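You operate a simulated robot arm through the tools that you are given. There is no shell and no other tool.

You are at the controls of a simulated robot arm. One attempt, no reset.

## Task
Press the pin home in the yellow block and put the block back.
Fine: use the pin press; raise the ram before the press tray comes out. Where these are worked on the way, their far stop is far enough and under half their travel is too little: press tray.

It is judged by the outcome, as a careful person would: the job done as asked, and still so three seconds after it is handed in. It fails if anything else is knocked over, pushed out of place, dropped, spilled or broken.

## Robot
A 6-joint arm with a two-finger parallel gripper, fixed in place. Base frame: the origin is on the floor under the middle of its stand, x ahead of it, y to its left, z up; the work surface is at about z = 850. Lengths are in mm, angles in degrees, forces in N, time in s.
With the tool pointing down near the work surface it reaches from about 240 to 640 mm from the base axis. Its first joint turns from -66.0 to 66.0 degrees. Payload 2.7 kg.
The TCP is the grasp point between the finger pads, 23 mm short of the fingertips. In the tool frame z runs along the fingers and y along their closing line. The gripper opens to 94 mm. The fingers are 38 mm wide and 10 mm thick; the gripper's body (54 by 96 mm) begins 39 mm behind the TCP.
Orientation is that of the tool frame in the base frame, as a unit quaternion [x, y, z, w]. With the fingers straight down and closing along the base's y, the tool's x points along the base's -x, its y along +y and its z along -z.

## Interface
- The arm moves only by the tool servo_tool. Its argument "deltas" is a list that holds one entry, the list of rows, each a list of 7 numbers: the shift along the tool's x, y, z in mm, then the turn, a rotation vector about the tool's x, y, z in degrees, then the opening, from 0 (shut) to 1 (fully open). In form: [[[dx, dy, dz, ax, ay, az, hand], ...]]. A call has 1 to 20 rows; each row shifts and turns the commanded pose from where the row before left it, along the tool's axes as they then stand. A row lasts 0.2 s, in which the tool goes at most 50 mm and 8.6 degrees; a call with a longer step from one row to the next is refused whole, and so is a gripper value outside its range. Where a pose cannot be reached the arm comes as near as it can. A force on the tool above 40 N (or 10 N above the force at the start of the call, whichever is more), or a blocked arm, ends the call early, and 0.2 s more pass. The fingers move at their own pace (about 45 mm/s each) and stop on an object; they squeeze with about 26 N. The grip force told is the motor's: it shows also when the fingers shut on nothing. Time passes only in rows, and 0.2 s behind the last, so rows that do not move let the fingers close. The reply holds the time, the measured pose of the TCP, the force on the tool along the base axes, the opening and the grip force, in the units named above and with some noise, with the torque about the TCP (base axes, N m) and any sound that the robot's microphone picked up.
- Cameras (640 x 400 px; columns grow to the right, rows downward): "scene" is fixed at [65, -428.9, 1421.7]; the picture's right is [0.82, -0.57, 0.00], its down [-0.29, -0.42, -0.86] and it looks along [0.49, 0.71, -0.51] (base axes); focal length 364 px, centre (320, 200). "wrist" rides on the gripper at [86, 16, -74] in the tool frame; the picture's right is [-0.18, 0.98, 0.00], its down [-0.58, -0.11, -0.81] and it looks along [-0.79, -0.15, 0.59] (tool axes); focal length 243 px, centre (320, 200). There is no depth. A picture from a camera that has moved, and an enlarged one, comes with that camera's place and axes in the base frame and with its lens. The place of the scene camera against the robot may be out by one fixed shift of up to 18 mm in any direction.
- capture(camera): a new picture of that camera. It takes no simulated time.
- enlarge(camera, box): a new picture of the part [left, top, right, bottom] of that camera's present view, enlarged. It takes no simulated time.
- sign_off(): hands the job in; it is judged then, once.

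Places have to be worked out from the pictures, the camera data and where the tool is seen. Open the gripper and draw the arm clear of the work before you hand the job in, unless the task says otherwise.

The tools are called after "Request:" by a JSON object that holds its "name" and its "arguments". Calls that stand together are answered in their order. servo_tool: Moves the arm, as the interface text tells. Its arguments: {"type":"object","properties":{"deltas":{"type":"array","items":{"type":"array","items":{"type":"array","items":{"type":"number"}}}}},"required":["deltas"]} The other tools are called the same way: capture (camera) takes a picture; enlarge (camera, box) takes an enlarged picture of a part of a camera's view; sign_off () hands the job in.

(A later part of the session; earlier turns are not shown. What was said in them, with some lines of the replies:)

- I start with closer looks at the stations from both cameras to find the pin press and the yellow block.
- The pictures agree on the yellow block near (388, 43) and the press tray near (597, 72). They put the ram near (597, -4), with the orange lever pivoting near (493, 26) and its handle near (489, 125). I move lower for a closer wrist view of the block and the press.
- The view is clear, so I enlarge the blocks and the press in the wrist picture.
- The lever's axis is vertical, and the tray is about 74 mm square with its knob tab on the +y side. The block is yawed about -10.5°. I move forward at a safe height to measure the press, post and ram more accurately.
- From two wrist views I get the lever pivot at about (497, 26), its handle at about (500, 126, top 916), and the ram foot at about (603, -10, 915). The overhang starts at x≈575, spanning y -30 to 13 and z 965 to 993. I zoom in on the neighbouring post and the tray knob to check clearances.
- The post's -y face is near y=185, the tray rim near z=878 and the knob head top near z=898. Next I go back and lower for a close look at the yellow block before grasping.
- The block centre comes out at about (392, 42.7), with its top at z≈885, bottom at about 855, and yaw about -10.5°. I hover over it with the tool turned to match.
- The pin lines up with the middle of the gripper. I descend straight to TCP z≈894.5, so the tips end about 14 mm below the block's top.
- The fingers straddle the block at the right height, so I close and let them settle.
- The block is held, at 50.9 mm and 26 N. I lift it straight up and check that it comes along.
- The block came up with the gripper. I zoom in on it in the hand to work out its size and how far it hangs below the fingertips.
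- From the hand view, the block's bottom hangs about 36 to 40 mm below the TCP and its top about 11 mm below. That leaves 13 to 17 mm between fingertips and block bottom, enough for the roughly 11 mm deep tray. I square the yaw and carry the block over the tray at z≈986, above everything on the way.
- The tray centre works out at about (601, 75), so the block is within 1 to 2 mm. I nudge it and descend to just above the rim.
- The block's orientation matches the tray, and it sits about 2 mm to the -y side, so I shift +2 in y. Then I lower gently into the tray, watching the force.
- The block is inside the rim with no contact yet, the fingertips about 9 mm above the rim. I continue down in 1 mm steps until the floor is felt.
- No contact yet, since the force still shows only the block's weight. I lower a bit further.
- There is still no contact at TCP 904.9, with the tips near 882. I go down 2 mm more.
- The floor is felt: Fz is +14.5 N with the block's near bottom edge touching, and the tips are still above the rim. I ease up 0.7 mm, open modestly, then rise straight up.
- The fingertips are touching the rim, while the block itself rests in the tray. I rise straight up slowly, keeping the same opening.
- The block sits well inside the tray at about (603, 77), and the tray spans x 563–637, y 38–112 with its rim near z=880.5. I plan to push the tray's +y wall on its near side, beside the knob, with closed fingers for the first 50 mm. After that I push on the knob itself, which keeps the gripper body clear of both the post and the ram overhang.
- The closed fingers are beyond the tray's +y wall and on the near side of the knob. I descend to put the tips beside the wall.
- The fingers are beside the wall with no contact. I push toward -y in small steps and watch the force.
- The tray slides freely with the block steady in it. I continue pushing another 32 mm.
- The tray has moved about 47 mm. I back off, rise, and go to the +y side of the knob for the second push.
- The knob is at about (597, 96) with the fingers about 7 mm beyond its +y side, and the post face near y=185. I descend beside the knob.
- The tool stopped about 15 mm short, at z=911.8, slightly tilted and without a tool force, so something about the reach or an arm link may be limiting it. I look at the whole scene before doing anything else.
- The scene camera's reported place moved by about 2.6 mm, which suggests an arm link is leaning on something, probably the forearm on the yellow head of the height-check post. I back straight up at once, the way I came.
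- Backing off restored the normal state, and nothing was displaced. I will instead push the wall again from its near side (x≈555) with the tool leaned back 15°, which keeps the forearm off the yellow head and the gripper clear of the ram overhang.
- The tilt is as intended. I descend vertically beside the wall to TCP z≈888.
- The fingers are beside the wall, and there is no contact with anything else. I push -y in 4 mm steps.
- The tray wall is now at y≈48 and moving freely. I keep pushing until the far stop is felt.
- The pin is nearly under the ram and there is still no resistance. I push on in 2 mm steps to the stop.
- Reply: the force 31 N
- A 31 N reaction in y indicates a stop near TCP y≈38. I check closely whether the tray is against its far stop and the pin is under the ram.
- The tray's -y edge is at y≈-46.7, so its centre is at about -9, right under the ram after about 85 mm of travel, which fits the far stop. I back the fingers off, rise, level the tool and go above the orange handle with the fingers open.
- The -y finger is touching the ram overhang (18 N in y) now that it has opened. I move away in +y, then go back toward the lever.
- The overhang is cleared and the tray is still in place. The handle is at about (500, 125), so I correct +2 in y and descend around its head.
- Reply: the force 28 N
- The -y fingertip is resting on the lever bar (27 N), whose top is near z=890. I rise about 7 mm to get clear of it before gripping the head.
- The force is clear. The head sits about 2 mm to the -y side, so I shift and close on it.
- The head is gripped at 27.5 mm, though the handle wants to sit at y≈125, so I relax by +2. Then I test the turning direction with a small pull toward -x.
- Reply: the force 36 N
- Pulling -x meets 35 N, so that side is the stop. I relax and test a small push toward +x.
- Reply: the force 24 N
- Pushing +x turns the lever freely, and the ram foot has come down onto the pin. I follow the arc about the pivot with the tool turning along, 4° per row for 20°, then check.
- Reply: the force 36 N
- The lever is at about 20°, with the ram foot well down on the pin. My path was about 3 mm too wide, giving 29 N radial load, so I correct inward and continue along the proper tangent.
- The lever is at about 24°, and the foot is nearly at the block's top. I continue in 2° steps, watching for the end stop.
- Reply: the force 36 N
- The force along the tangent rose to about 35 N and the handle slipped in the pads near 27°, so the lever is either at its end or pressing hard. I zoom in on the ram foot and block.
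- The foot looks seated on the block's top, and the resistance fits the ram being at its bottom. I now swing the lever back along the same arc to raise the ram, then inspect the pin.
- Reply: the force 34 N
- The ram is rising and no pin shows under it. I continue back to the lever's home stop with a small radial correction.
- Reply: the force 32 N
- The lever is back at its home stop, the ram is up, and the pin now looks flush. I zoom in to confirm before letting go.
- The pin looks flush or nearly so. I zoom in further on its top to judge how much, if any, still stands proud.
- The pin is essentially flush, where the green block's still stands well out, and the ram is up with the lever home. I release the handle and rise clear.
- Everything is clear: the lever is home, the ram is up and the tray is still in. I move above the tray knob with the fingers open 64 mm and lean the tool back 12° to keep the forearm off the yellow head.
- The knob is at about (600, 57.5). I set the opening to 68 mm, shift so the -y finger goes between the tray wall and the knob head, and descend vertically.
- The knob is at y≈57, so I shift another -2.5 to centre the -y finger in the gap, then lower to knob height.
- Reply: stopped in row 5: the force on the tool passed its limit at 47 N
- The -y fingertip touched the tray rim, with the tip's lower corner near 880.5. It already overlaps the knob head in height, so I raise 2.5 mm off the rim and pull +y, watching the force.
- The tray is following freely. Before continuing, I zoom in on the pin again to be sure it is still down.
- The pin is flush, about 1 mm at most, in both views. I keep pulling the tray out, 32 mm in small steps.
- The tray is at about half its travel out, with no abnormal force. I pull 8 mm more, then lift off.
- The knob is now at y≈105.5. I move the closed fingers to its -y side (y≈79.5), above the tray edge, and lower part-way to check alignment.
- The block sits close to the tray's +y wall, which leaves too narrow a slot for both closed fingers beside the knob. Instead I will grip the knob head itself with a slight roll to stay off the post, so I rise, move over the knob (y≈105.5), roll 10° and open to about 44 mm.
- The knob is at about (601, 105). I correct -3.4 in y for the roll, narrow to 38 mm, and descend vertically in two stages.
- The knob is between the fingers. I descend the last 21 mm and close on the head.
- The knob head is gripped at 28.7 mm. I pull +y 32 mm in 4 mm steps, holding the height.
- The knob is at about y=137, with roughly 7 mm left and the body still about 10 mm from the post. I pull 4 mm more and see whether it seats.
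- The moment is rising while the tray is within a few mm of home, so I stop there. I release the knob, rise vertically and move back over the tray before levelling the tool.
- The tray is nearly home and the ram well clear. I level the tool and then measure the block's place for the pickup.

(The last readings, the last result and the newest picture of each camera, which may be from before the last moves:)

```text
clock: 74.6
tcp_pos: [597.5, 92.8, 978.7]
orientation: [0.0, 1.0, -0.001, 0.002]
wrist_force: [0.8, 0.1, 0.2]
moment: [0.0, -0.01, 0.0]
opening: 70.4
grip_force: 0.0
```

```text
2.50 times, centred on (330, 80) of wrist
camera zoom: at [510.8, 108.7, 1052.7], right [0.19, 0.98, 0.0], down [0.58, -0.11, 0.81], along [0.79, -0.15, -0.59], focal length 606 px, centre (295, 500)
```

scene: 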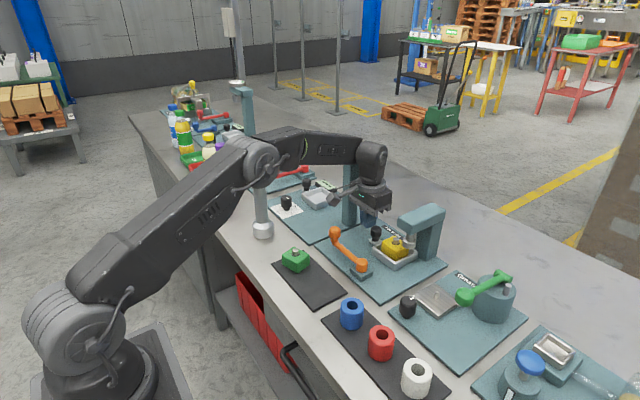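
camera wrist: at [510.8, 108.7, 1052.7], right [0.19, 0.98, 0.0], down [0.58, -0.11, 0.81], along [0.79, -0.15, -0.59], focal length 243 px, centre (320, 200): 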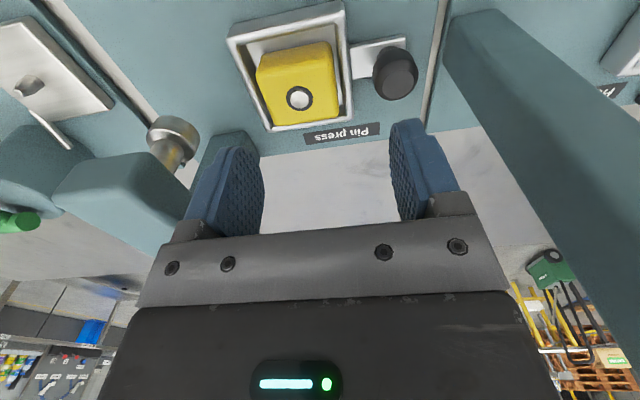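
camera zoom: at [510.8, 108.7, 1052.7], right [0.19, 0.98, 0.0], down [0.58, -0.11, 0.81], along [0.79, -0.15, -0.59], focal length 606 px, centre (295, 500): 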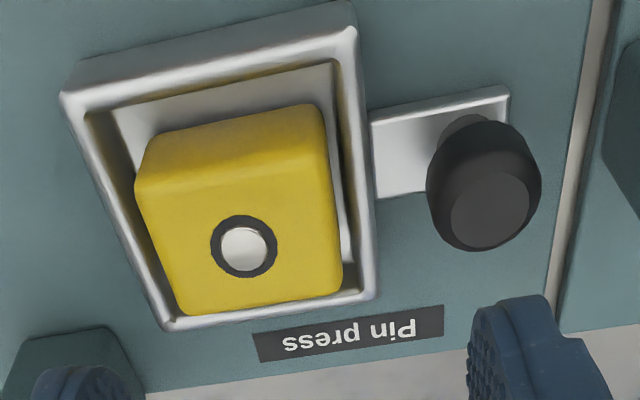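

The tray is back home (y≈41 to 113), and the block's pin is at about (603, 77). I go over it, narrow to 62 mm and descend to just above the rim level.

Request:
{"name": "servo_tool", "arguments": {"deltas": [[[-5.5, -15.8, 0, 0, 0, 0, 0.66], [0, 0, 14, 0, 0, 0, 0.66], [0, 0, 14, 0, 0, 0, 0.66], [0, 0, 14, 0, 0, 0, 0.66], [0, 0, 12, 0, 0, 0, 0.66], [0, 0, 0, 0, 0, 0, 0.66]]]}}

Request:
{"name": "enlarge", "arguments": {"camera": "wrist", "box": [200, 40, 440, 200]}}

Request:
{"name": "enlarge", "arguments": {"camera": "scene", "box": [330, 180, 440, 270]}}

```text
clock: 76.0
tcp_pos: [602.1, 77.1, 924.5]
orientation: [0.001, 1.0, 0.0, 0.001]
wrist_force: [-1.0, -0.9, -0.7]
moment: [0.01, -0.02, 0.0]
opening: 61.7
grip_force: 0.0
```

```text
2.50 times, centred on (320, 120) of wrist
camera zoom: at [516.1, 93.3, 997.7], right [0.19, 0.98, 0.0], down [0.58, -0.11, 0.81], along [0.79, -0.15, -0.59], focal length 606 px, centre (320, 400)
```

zoom: 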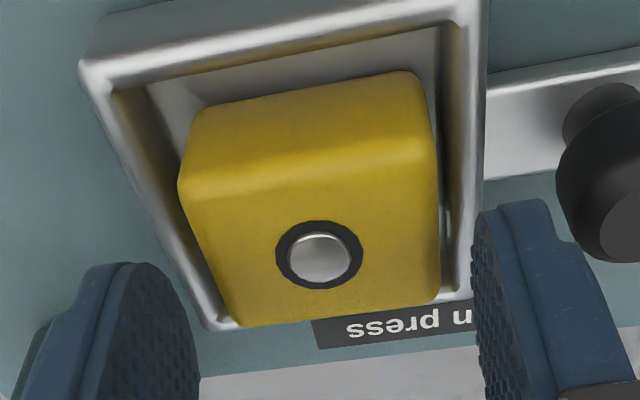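

```text
4.44 times, centred on (385, 225) of scene
camera zoom: at [65.0, -428.9, 1421.7], right [0.82, -0.57, 0.0], down [-0.29, -0.42, -0.86], along [0.49, 0.71, -0.51], focal length 1617 px, centre (31, 89)
```

zoom: 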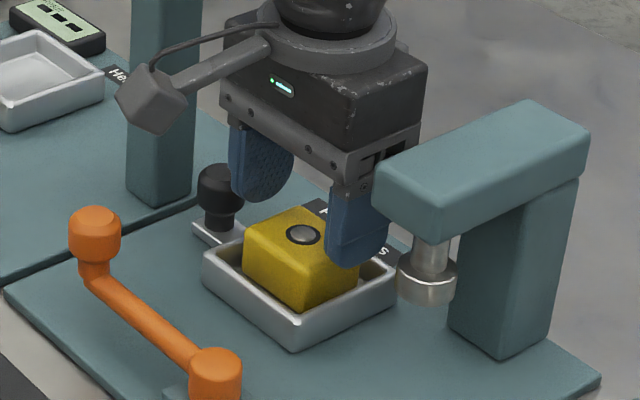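

The pin is centred between the fingers. I descend 18.5 mm to TCP z≈906, just above the rim, and check for contact before closing.

Request:
{"name": "servo_tool", "arguments": {"deltas": [[[0, 0, 7, 0, 0, 0, 0.66], [0, 0, 7, 0, 0, 0, 0.66], [0, 0, 4.5, 0, 0, 0, 0.66], [0, 0, 0, 0, 0, 0, 0.66]]]}}

Request:
{"name": "enlarge", "arguments": {"camera": "scene", "box": [330, 180, 440, 270]}}

```text
clock: 77.0
tcp_pos: [602.8, 76.2, 907.1]
orientation: [0.0, 1.0, 0.0, 0.002]
wrist_force: [0.1, 0.1, 0.1]
moment: [0.01, 0.0, -0.03]
opening: 61.9
grip_force: 0.2
```

```text
4.44 times, centred on (385, 225) of scene
camera zoom: at [65.0, -428.9, 1421.7], right [0.82, -0.57, 0.0], down [-0.29, -0.42, -0.86], along [0.49, 0.71, -0.51], focal length 1617 px, centre (31, 89)
```

zoom: 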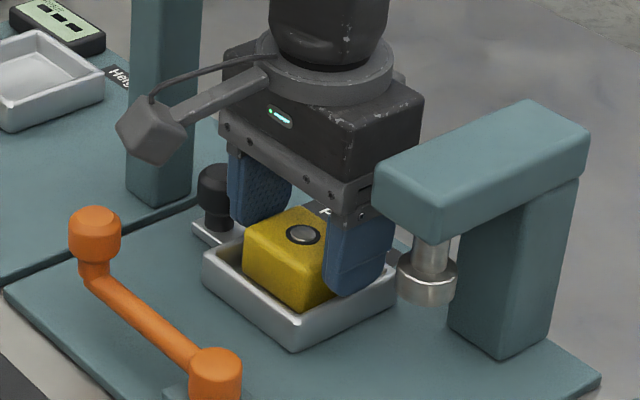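

No contact yet. I go 1.8 mm lower for more grip, then close.

Request:
{"name": "servo_tool", "arguments": {"deltas": [[[0, 0, 1.8, 0, 0, 0, 0.66], [0, 0, 0, 0, 0, 0, 0.3], [0, 0, 0, 0, 0, 0, 0.3], [0, 0, 0, 0, 0, 0, 0.3], [0, 0, 0, 0, 0, 0, 0.3]]]}}

Request:
{"name": "enlarge", "arguments": {"camera": "wrist", "box": [200, 40, 440, 200]}}

```text
clock: 78.2
tcp_pos: [602.8, 76.0, 905.1]
orientation: [0.002, 1.0, 0.0, 0.001]
wrist_force: [0.1, 0.0, 1.0]
moment: [-0.06, 0.02, 0.01]
opening: 51.3
grip_force: 25.9
```

```text
2.50 times, centred on (320, 120) of wrist
camera zoom: at [516.5, 93.2, 978.8], right [0.19, 0.98, 0.0], down [0.58, -0.11, 0.81], along [0.79, -0.15, -0.59], focal length 606 px, centre (320, 400)
```

zoom: 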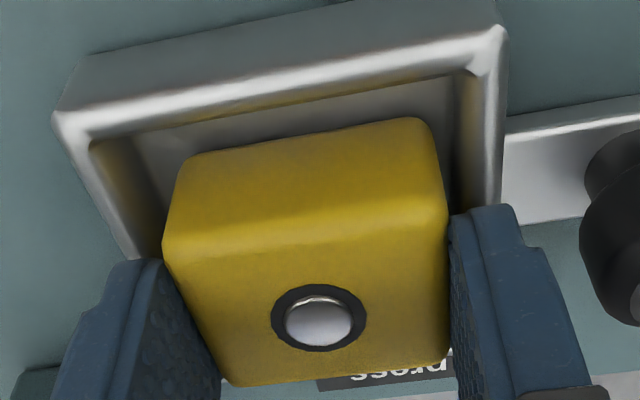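

The block is gripped at 51.3 mm. I lift it straight out of the tray.

Request:
{"name": "servo_tool", "arguments": {"deltas": [[[0, 0, -6, 0, 0, 0, 0.3], [0, 0, -10, 0, 0, 0, 0.3], [0, 0, -16, 0, 0, 0, 0.3], [0, 0, -16, 0, 0, 0, 0.3], [0, 0, -16, 0, 0, 0, 0.3], [0, 0, -16, 0, 0, 0, 0.3], [0, 0, 0, 0, 0, 0, 0.3]]]}}

Request:
{"name": "capture", "arguments": {"camera": "wrist"}}

Request:
{"name": "enlarge", "arguments": {"camera": "scene", "box": [310, 150, 450, 270]}}

```text
clock: 79.8
tcp_pos: [603.0, 75.8, 983.0]
orientation: [0.001, 1.0, 0.0, 0.001]
wrist_force: [-0.5, 0.5, -1.0]
moment: [0.01, -0.05, -0.02]
opening: 51.2
grip_force: 26.1
```

```text
taken
camera wrist: at [517.1, 93.1, 1057.3], right [0.19, 0.98, 0.0], down [0.58, -0.11, 0.81], along [0.79, -0.15, -0.59], focal length 243 px, centre (320, 200)
```

wrist: 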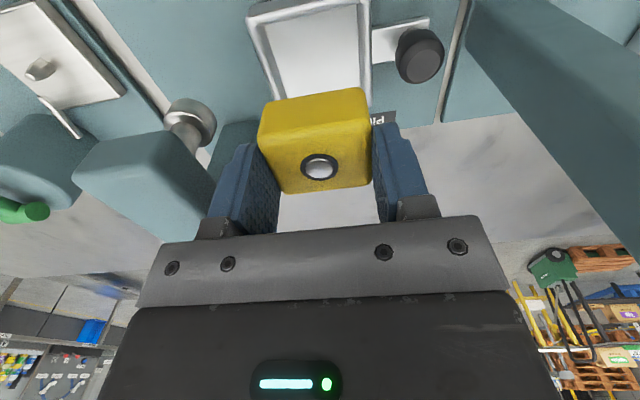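

```text
3.33 times, centred on (380, 210) of scene
camera zoom: at [65.0, -428.9, 1421.7], right [0.82, -0.57, 0.0], down [-0.29, -0.42, -0.86], along [0.49, 0.71, -0.51], focal length 1213 px, centre (120, 167)
```

zoom: 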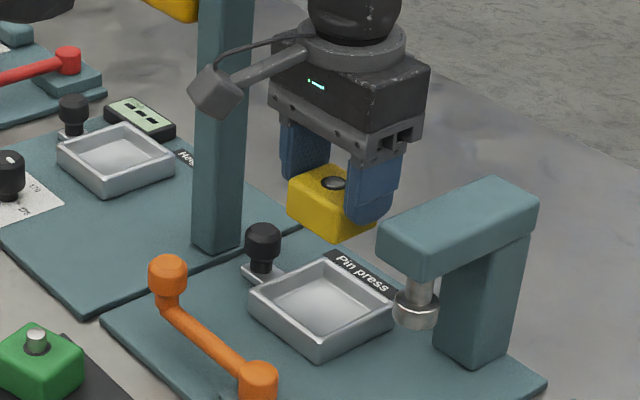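

The tray is empty and the block is held securely. I carry it back over its original spot on the mat (TCP ≈ (394, 42)) and turn it to its original yaw.

Request:
{"name": "servo_tool", "arguments": {"deltas": [[[29.86, -4.81, 0, 0, 0, 0, 0.3], [29.86, -4.81, 0, 0, 0, 0, 0.3], [29.86, -4.81, 0, 0, 0, 0, 0.3], [29.86, -4.81, 0, 0, 0, 0, 0.3], [29.86, -4.81, 0, 0, 0, 0, 0.3], [29.86, -4.81, 0, 0, 0, 0, 0.3], [29.86, -4.81, 0, 0, 0, 0, 0.3], [0, 0, 0, 0, 0, 5.25, 0.3], [0, 0, 0, 0, 0, 5.25, 0.3], [0, 0, 0, 0, 0, 0, 0.3]]]}}

Request:
{"name": "capture", "arguments": {"camera": "wrist"}}

Request:
{"name": "enlarge", "arguments": {"camera": "scene", "box": [250, 180, 370, 320]}}

```text
clock: 82.0
tcp_pos: [392.5, 42.4, 983.5]
orientation: [0.092, 0.996, -0.001, 0.002]
wrist_force: [0.5, -0.1, -1.2]
moment: [-0.01, -0.01, 0.0]
opening: 51.4
grip_force: 25.6
```

```text
taken
camera wrist: at [311.0, 75.3, 1056.3], right [0.36, 0.93, 0.0], down [0.55, -0.21, 0.81], along [0.75, -0.29, -0.59], focal length 243 px, centre (320, 200)
```

wrist: 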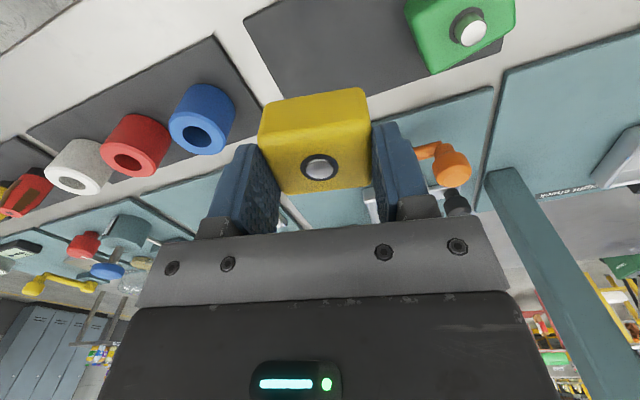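

```text
2.86 times, centred on (310, 250) of scene
camera zoom: at [65.0, -428.9, 1421.7], right [0.82, -0.57, 0.0], down [-0.29, -0.42, -0.86], along [0.49, 0.71, -0.51], focal length 1039 px, centre (349, 57)
```

zoom: 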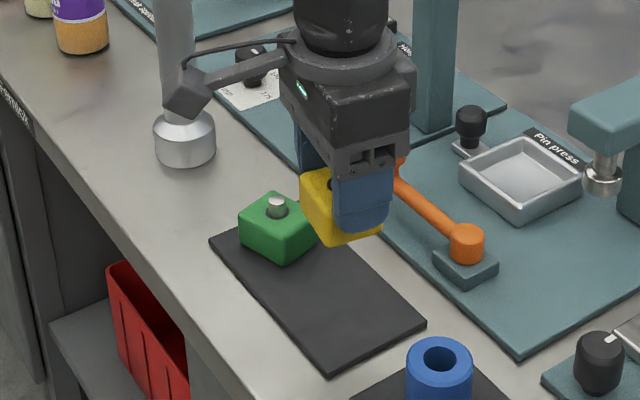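

The pose matches the original within 1.5 mm, so I nudge +1.5 in x and descend to just above the mat.

Request:
{"name": "servo_tool", "arguments": {"deltas": [[[-1.47, 0.27, 14, 0, 0, 0, 0.3], [0, 0, 16, 0, 0, 0, 0.3], [0, 0, 16, 0, 0, 0, 0.3], [0, 0, 16, 0, 0, 0, 0.3], [0, 0, 12, 0, 0, 0, 0.3], [0, 0, 6, 0, 0, 0, 0.3], [0, 0, 0, 0, 0, 0, 0.3]]]}}

Request:
{"name": "capture", "arguments": {"camera": "wrist"}}

Request:
{"name": "enlarge", "arguments": {"camera": "scene", "box": [260, 230, 350, 310]}}

```text
clock: 83.6
tcp_pos: [394.8, 44.5, 903.2]
orientation: [0.093, 0.996, 0.0, 0.002]
wrist_force: [0.8, 1.5, -0.3]
moment: [0.0, -0.01, 0.03]
opening: 51.4
grip_force: 25.1
```

```text
taken
camera wrist: at [313.2, 76.0, 976.8], right [0.36, 0.93, 0.0], down [0.55, -0.21, 0.81], along [0.75, -0.29, -0.59], focal length 243 px, centre (320, 200)
```

wrist: 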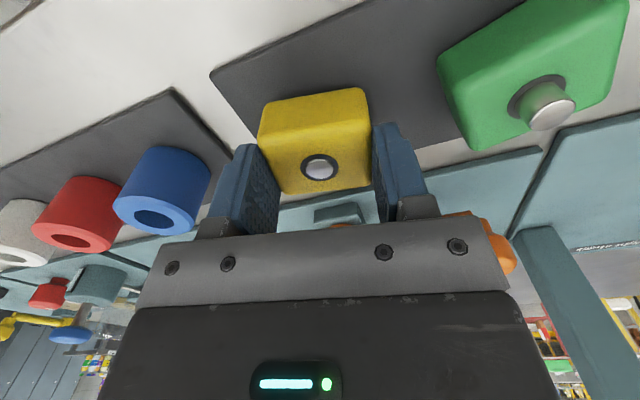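

```text
5.00 times, centred on (305, 270) of scene
camera zoom: at [65.0, -428.9, 1421.7], right [0.82, -0.57, 0.0], down [-0.29, -0.42, -0.86], along [0.49, 0.71, -0.51], focal length 1819 px, centre (395, -150)
```

zoom: 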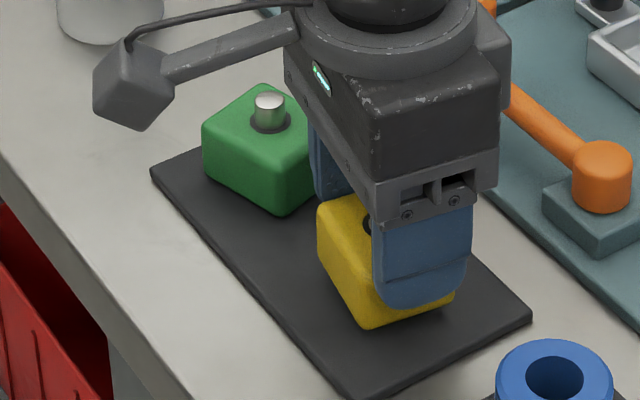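

The y reading is 2 mm high, so I correct it and lower in 1 mm steps, watching for contact with the mat.

Request:
{"name": "servo_tool", "arguments": {"deltas": [[[0.4, -2.3, 0, 0, 0, 0, 0.3], [0, 0, 1, 0, 0, 0, 0.3], [0, 0, 1, 0, 0, 0, 0.3], [0, 0, 1, 0, 0, 0, 0.3], [0, 0, 1, 0, 0, 0, 0.3], [0, 0, 0, 0, 0, 0, 0.3]]]}}

Request:
{"name": "enlarge", "arguments": {"camera": "scene", "box": [260, 230, 350, 310]}}

```text
clock: 85.0
tcp_pos: [394.7, 41.4, 898.6]
orientation: [0.093, 0.996, 0.0, 0.001]
wrist_force: [-0.6, 1.1, -0.4]
moment: [0.02, 0.02, 0.01]
opening: 51.3
grip_force: 25.9
```

```text
5.00 times, centred on (305, 270) of scene
camera zoom: at [65.0, -428.9, 1421.7], right [0.82, -0.57, 0.0], down [-0.29, -0.42, -0.86], along [0.49, 0.71, -0.51], focal length 1819 px, centre (395, -150)
```

zoom: 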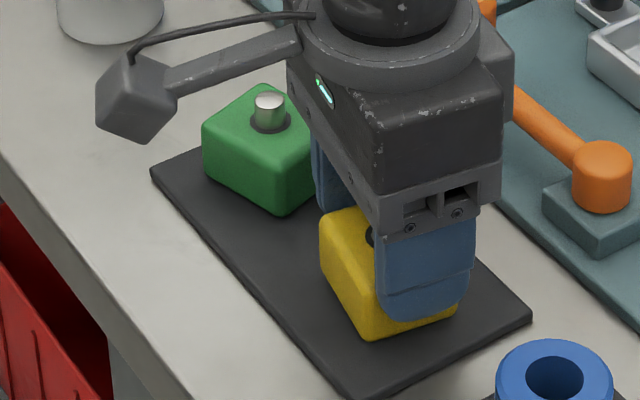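

There is no contact yet, and the block outline is about 2 mm above where it originally sat. I lower in small steps again.

Request:
{"name": "servo_tool", "arguments": {"deltas": [[[0, 0, 0.8, 0, 0, 0, 0.3], [0, 0, 0.8, 0, 0, 0, 0.3], [0, 0, 0, 0, 0, 0, 0.3]]]}}

Request:
{"name": "enlarge", "arguments": {"camera": "scene", "box": [260, 235, 350, 315]}}

```text
clock: 85.8
tcp_pos: [394.4, 40.5, 898.2]
orientation: [0.093, 0.996, 0.001, 0.002]
wrist_force: [-0.1, 0.1, -0.7]
moment: [-0.01, -0.03, 0.02]
opening: 51.1
grip_force: 25.8
```

```text
5.00 times, centred on (305, 275) of scene
camera zoom: at [65.0, -428.9, 1421.7], right [0.82, -0.57, 0.0], down [-0.29, -0.42, -0.86], along [0.49, 0.71, -0.51], focal length 1819 px, centre (395, -175)
```

zoom: 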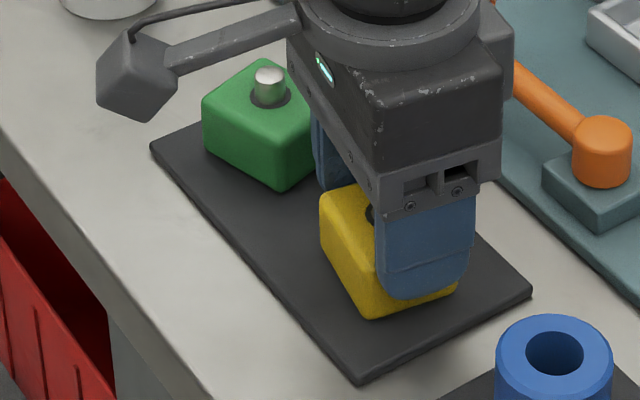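

The outline now nearly coincides with the original picture. I lower another 1.6 mm, feeling for the mat.

Request:
{"name": "servo_tool", "arguments": {"deltas": [[[0, 0, 0.8, 0, 0, 0, 0.3], [0, 0, 0.8, 0, 0, 0, 0.3], [0, 0, 0, 0, 0, 0, 0.3]]]}}

Request:
{"name": "enlarge", "arguments": {"camera": "scene", "box": [260, 235, 350, 315]}}

```text
clock: 86.6
tcp_pos: [394.1, 40.8, 895.7]
orientation: [0.091, 0.996, -0.001, 0.002]
wrist_force: [-1.8, -0.6, 3.1]
moment: [-0.05, 0.02, 0.0]
opening: 51.2
grip_force: 26.4
```

```text
5.00 times, centred on (305, 275) of scene
camera zoom: at [64.9, -428.9, 1421.7], right [0.82, -0.57, 0.0], down [-0.29, -0.42, -0.86], along [0.49, 0.71, -0.51], focal length 1819 px, centre (395, -175)
```

zoom: 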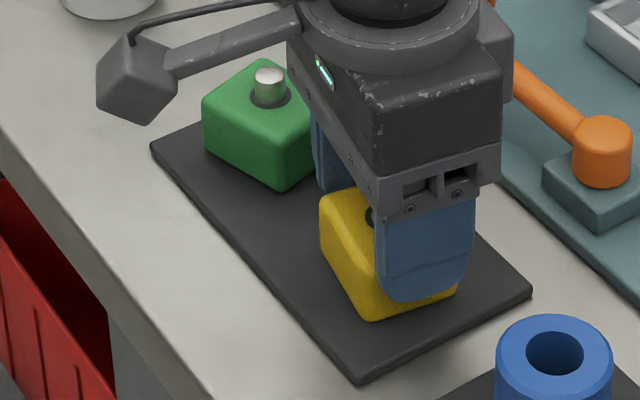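

Contact is felt (Fz about +4 N over the hanging weight), and the block's outline matches its original place. I open the fingers and rise straight up.

Request:
{"name": "servo_tool", "arguments": {"deltas": [[[0, 0, 0.3, 0, 0, 0, 0.3], [0, 0, 0, 0, 0, 0, 0.6], [0, 0, 0, 0, 0, 0, 0.72], [0, 0, 0, 0, 0, 0, 0.75], [0, 0, -6, 0, 0, 0, 0.75], [0, 0, -14, 0, 0, 0, 0.75], [0, 0, -20, 0, 0, 0, 0.75], [0, 0, -25, 0, 0, 0, 0.75], [0, 0, -30, 0, 0, 0, 0.75], [0, 0, 0, 0, 0, 0, 0.75]]]}}

Request:
{"name": "capture", "arguments": {"camera": "wrist"}}

Request:
{"name": "enlarge", "arguments": {"camera": "scene", "box": [260, 235, 350, 315]}}

```text
clock: 88.8
tcp_pos: [395.0, 41.7, 993.4]
orientation: [0.093, 0.996, 0.0, 0.002]
wrist_force: [0.7, 0.4, -0.3]
moment: [0.0, 0.01, 0.01]
opening: 70.4
grip_force: 0.0
```

```text
taken
camera wrist: at [312.5, 72.9, 1066.9], right [0.36, 0.93, 0.0], down [0.55, -0.21, 0.81], along [0.75, -0.29, -0.59], focal length 243 px, centre (320, 200)
```

wrist: 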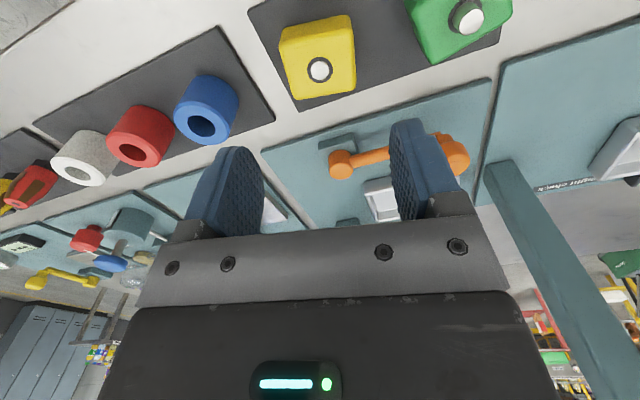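

```text
5.00 times, centred on (305, 275) of scene
camera zoom: at [65.0, -428.9, 1421.7], right [0.82, -0.57, 0.0], down [-0.29, -0.42, -0.86], along [0.49, 0.71, -0.51], focal length 1819 px, centre (395, -175)
```

zoom: 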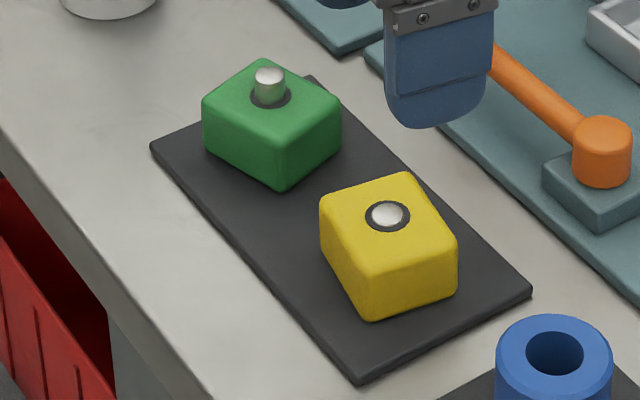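

The yellow block is back exactly where it was. I zoom in on its pin and check that the press is left in its original state.

Request:
{"name": "enlarge", "arguments": {"camera": "scene", "box": [294, 242, 314, 257]}}

Request:
{"name": "enlarge", "arguments": {"camera": "scene", "box": [320, 195, 450, 290]}}

Request:
{"name": "enlarge", "arguments": {"camera": "wrist", "box": [270, 10, 370, 110]}}

```text
16.00 times, centred on (304, 250) of scene
camera zoom: at [65.0, -428.9, 1421.7], right [0.82, -0.57, 0.0], down [-0.29, -0.42, -0.86], along [0.49, 0.71, -0.51], focal length 5820 px, centre (576, -592)
```

zoom: 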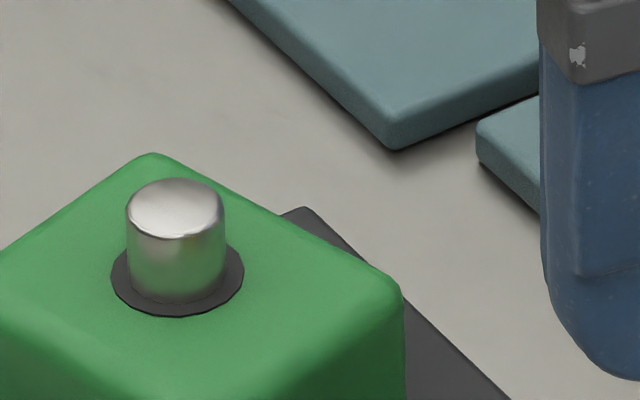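

```text
4.21 times, centred on (385, 242) of scene
camera zoom: at [65.0, -428.9, 1421.7], right [0.82, -0.57, 0.0], down [-0.29, -0.42, -0.86], along [0.49, 0.71, -0.51], focal length 1532 px, centre (46, 21)
```

zoom: 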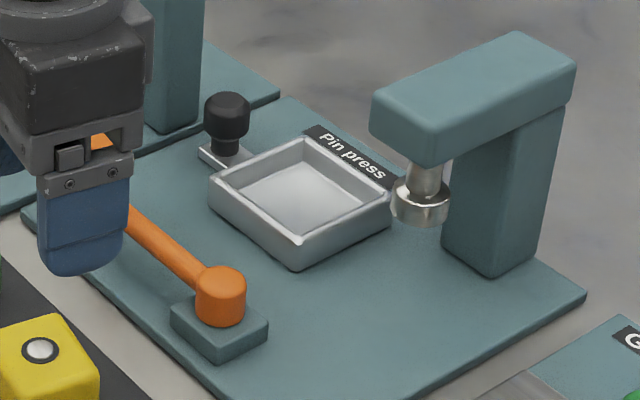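

```text
4.00 times, centred on (320, 60) of wrist
camera zoom: at [312.5, 72.9, 1066.9], right [0.36, 0.93, 0.0], down [0.55, -0.21, 0.81], along [0.75, -0.29, -0.59], focal length 970 px, centre (320, 760)
```

zoom: 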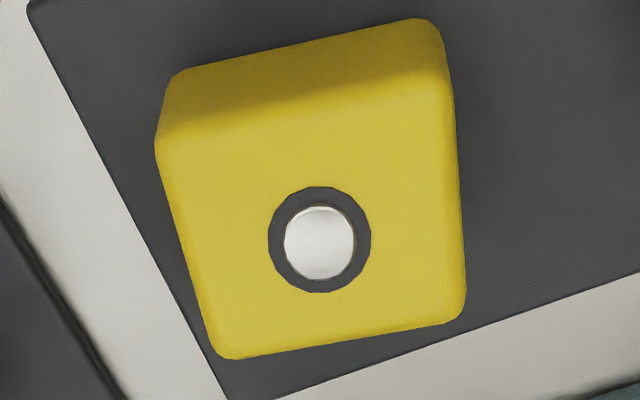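

The tray, ram and lever match the starting picture, and the pin is flush from above. I draw the arm up and clear of the work, then take a last look.

Request:
{"name": "servo_tool", "arguments": {"deltas": [[[0, 0, -35, 0, 0, 0, 0.9], [0, 0, -40, 0, 0, 0, 1], [10, 0, -40, 0, 0, -5.25, 1], [15, 5, -40, 0, 0, -5.25, 1], [15, 10, -40, 0, 0, 0, 1], [15, 15, -30, 0, 0, 0, 1], [0, 0, 0, 0, 0, 0, 1]]]}}

Request:
{"name": "capture", "arguments": {"camera": "scene"}}

Request:
{"name": "enlarge", "arguments": {"camera": "scene", "box": [310, 270, 326, 282]}}

Request:
{"name": "enlarge", "arguments": {"camera": "scene", "box": [240, 130, 480, 310]}}

```text
clock: 90.4
tcp_pos: [338.2, 74.2, 1216.2]
orientation: [0.001, 1.0, 0.0, 0.002]
wrist_force: [0.3, -0.4, 0.4]
moment: [0.0, -0.01, 0.0]
opening: 94.0
grip_force: 0.0
```

```text
taken
```

scene: 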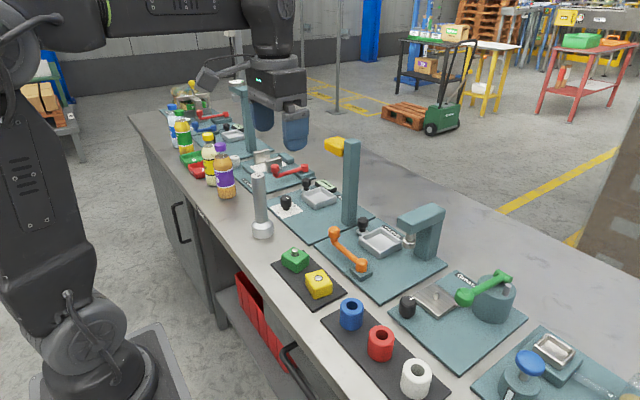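

```text
16.00 times, centred on (318, 276) of scene
camera zoom: at [64.9, -428.9, 1421.7], right [0.82, -0.57, 0.0], down [-0.29, -0.42, -0.86], along [0.49, 0.71, -0.51], focal length 5820 px, centre (352, -1016)
```

zoom: 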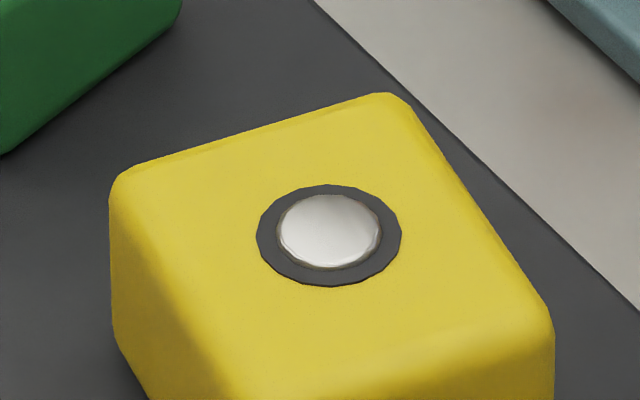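

```text
2.22 times, centred on (360, 220) of scene
camera zoom: at [64.9, -428.9, 1421.7], right [0.82, -0.57, 0.0], down [-0.29, -0.42, -0.86], along [0.49, 0.71, -0.51], focal length 808 px, centre (231, 156)
```

zoom: 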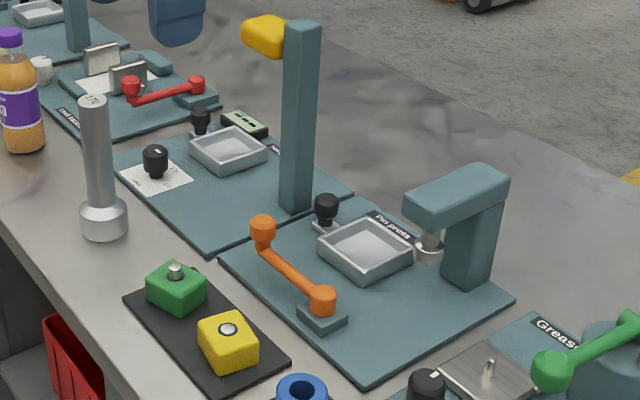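

The final pictures match the start everywhere except the yellow block's pin, which is now flush. The tray, lever, ram and post are all as they began, and the arm is clear with the gripper open, so I hand the job in.

Request:
{"name": "sign_off", "arguments": {}}

```text
The job is handed in.
```

The pin in the yellow block is pressed home, and the block is back in its original spot on the mat, at its original angle. In close-up pictures the pin looks flush, standing no more than about 1 mm proud. I have not seen the judge's result.

- **Press:** I pushed the tray to its far stop and turned the lever until it met firm resistance. I raised the ram before pulling the tray out. The tray, lever and ram finished as they began.
- **Contacts on the way:** While I was lowering beside the tray knob, part of the arm pressed on something outside the gripper, most likely the yellow head of the height-check post. I backed off at once. The gripper also touched the ram's overhang, the tray rim (about 47 N at most) and the lever bar. In the pictures afterwards nothing had moved or been damaged.
- **At hand-in:** The gripper was open and the arm was drawn clear of the work.
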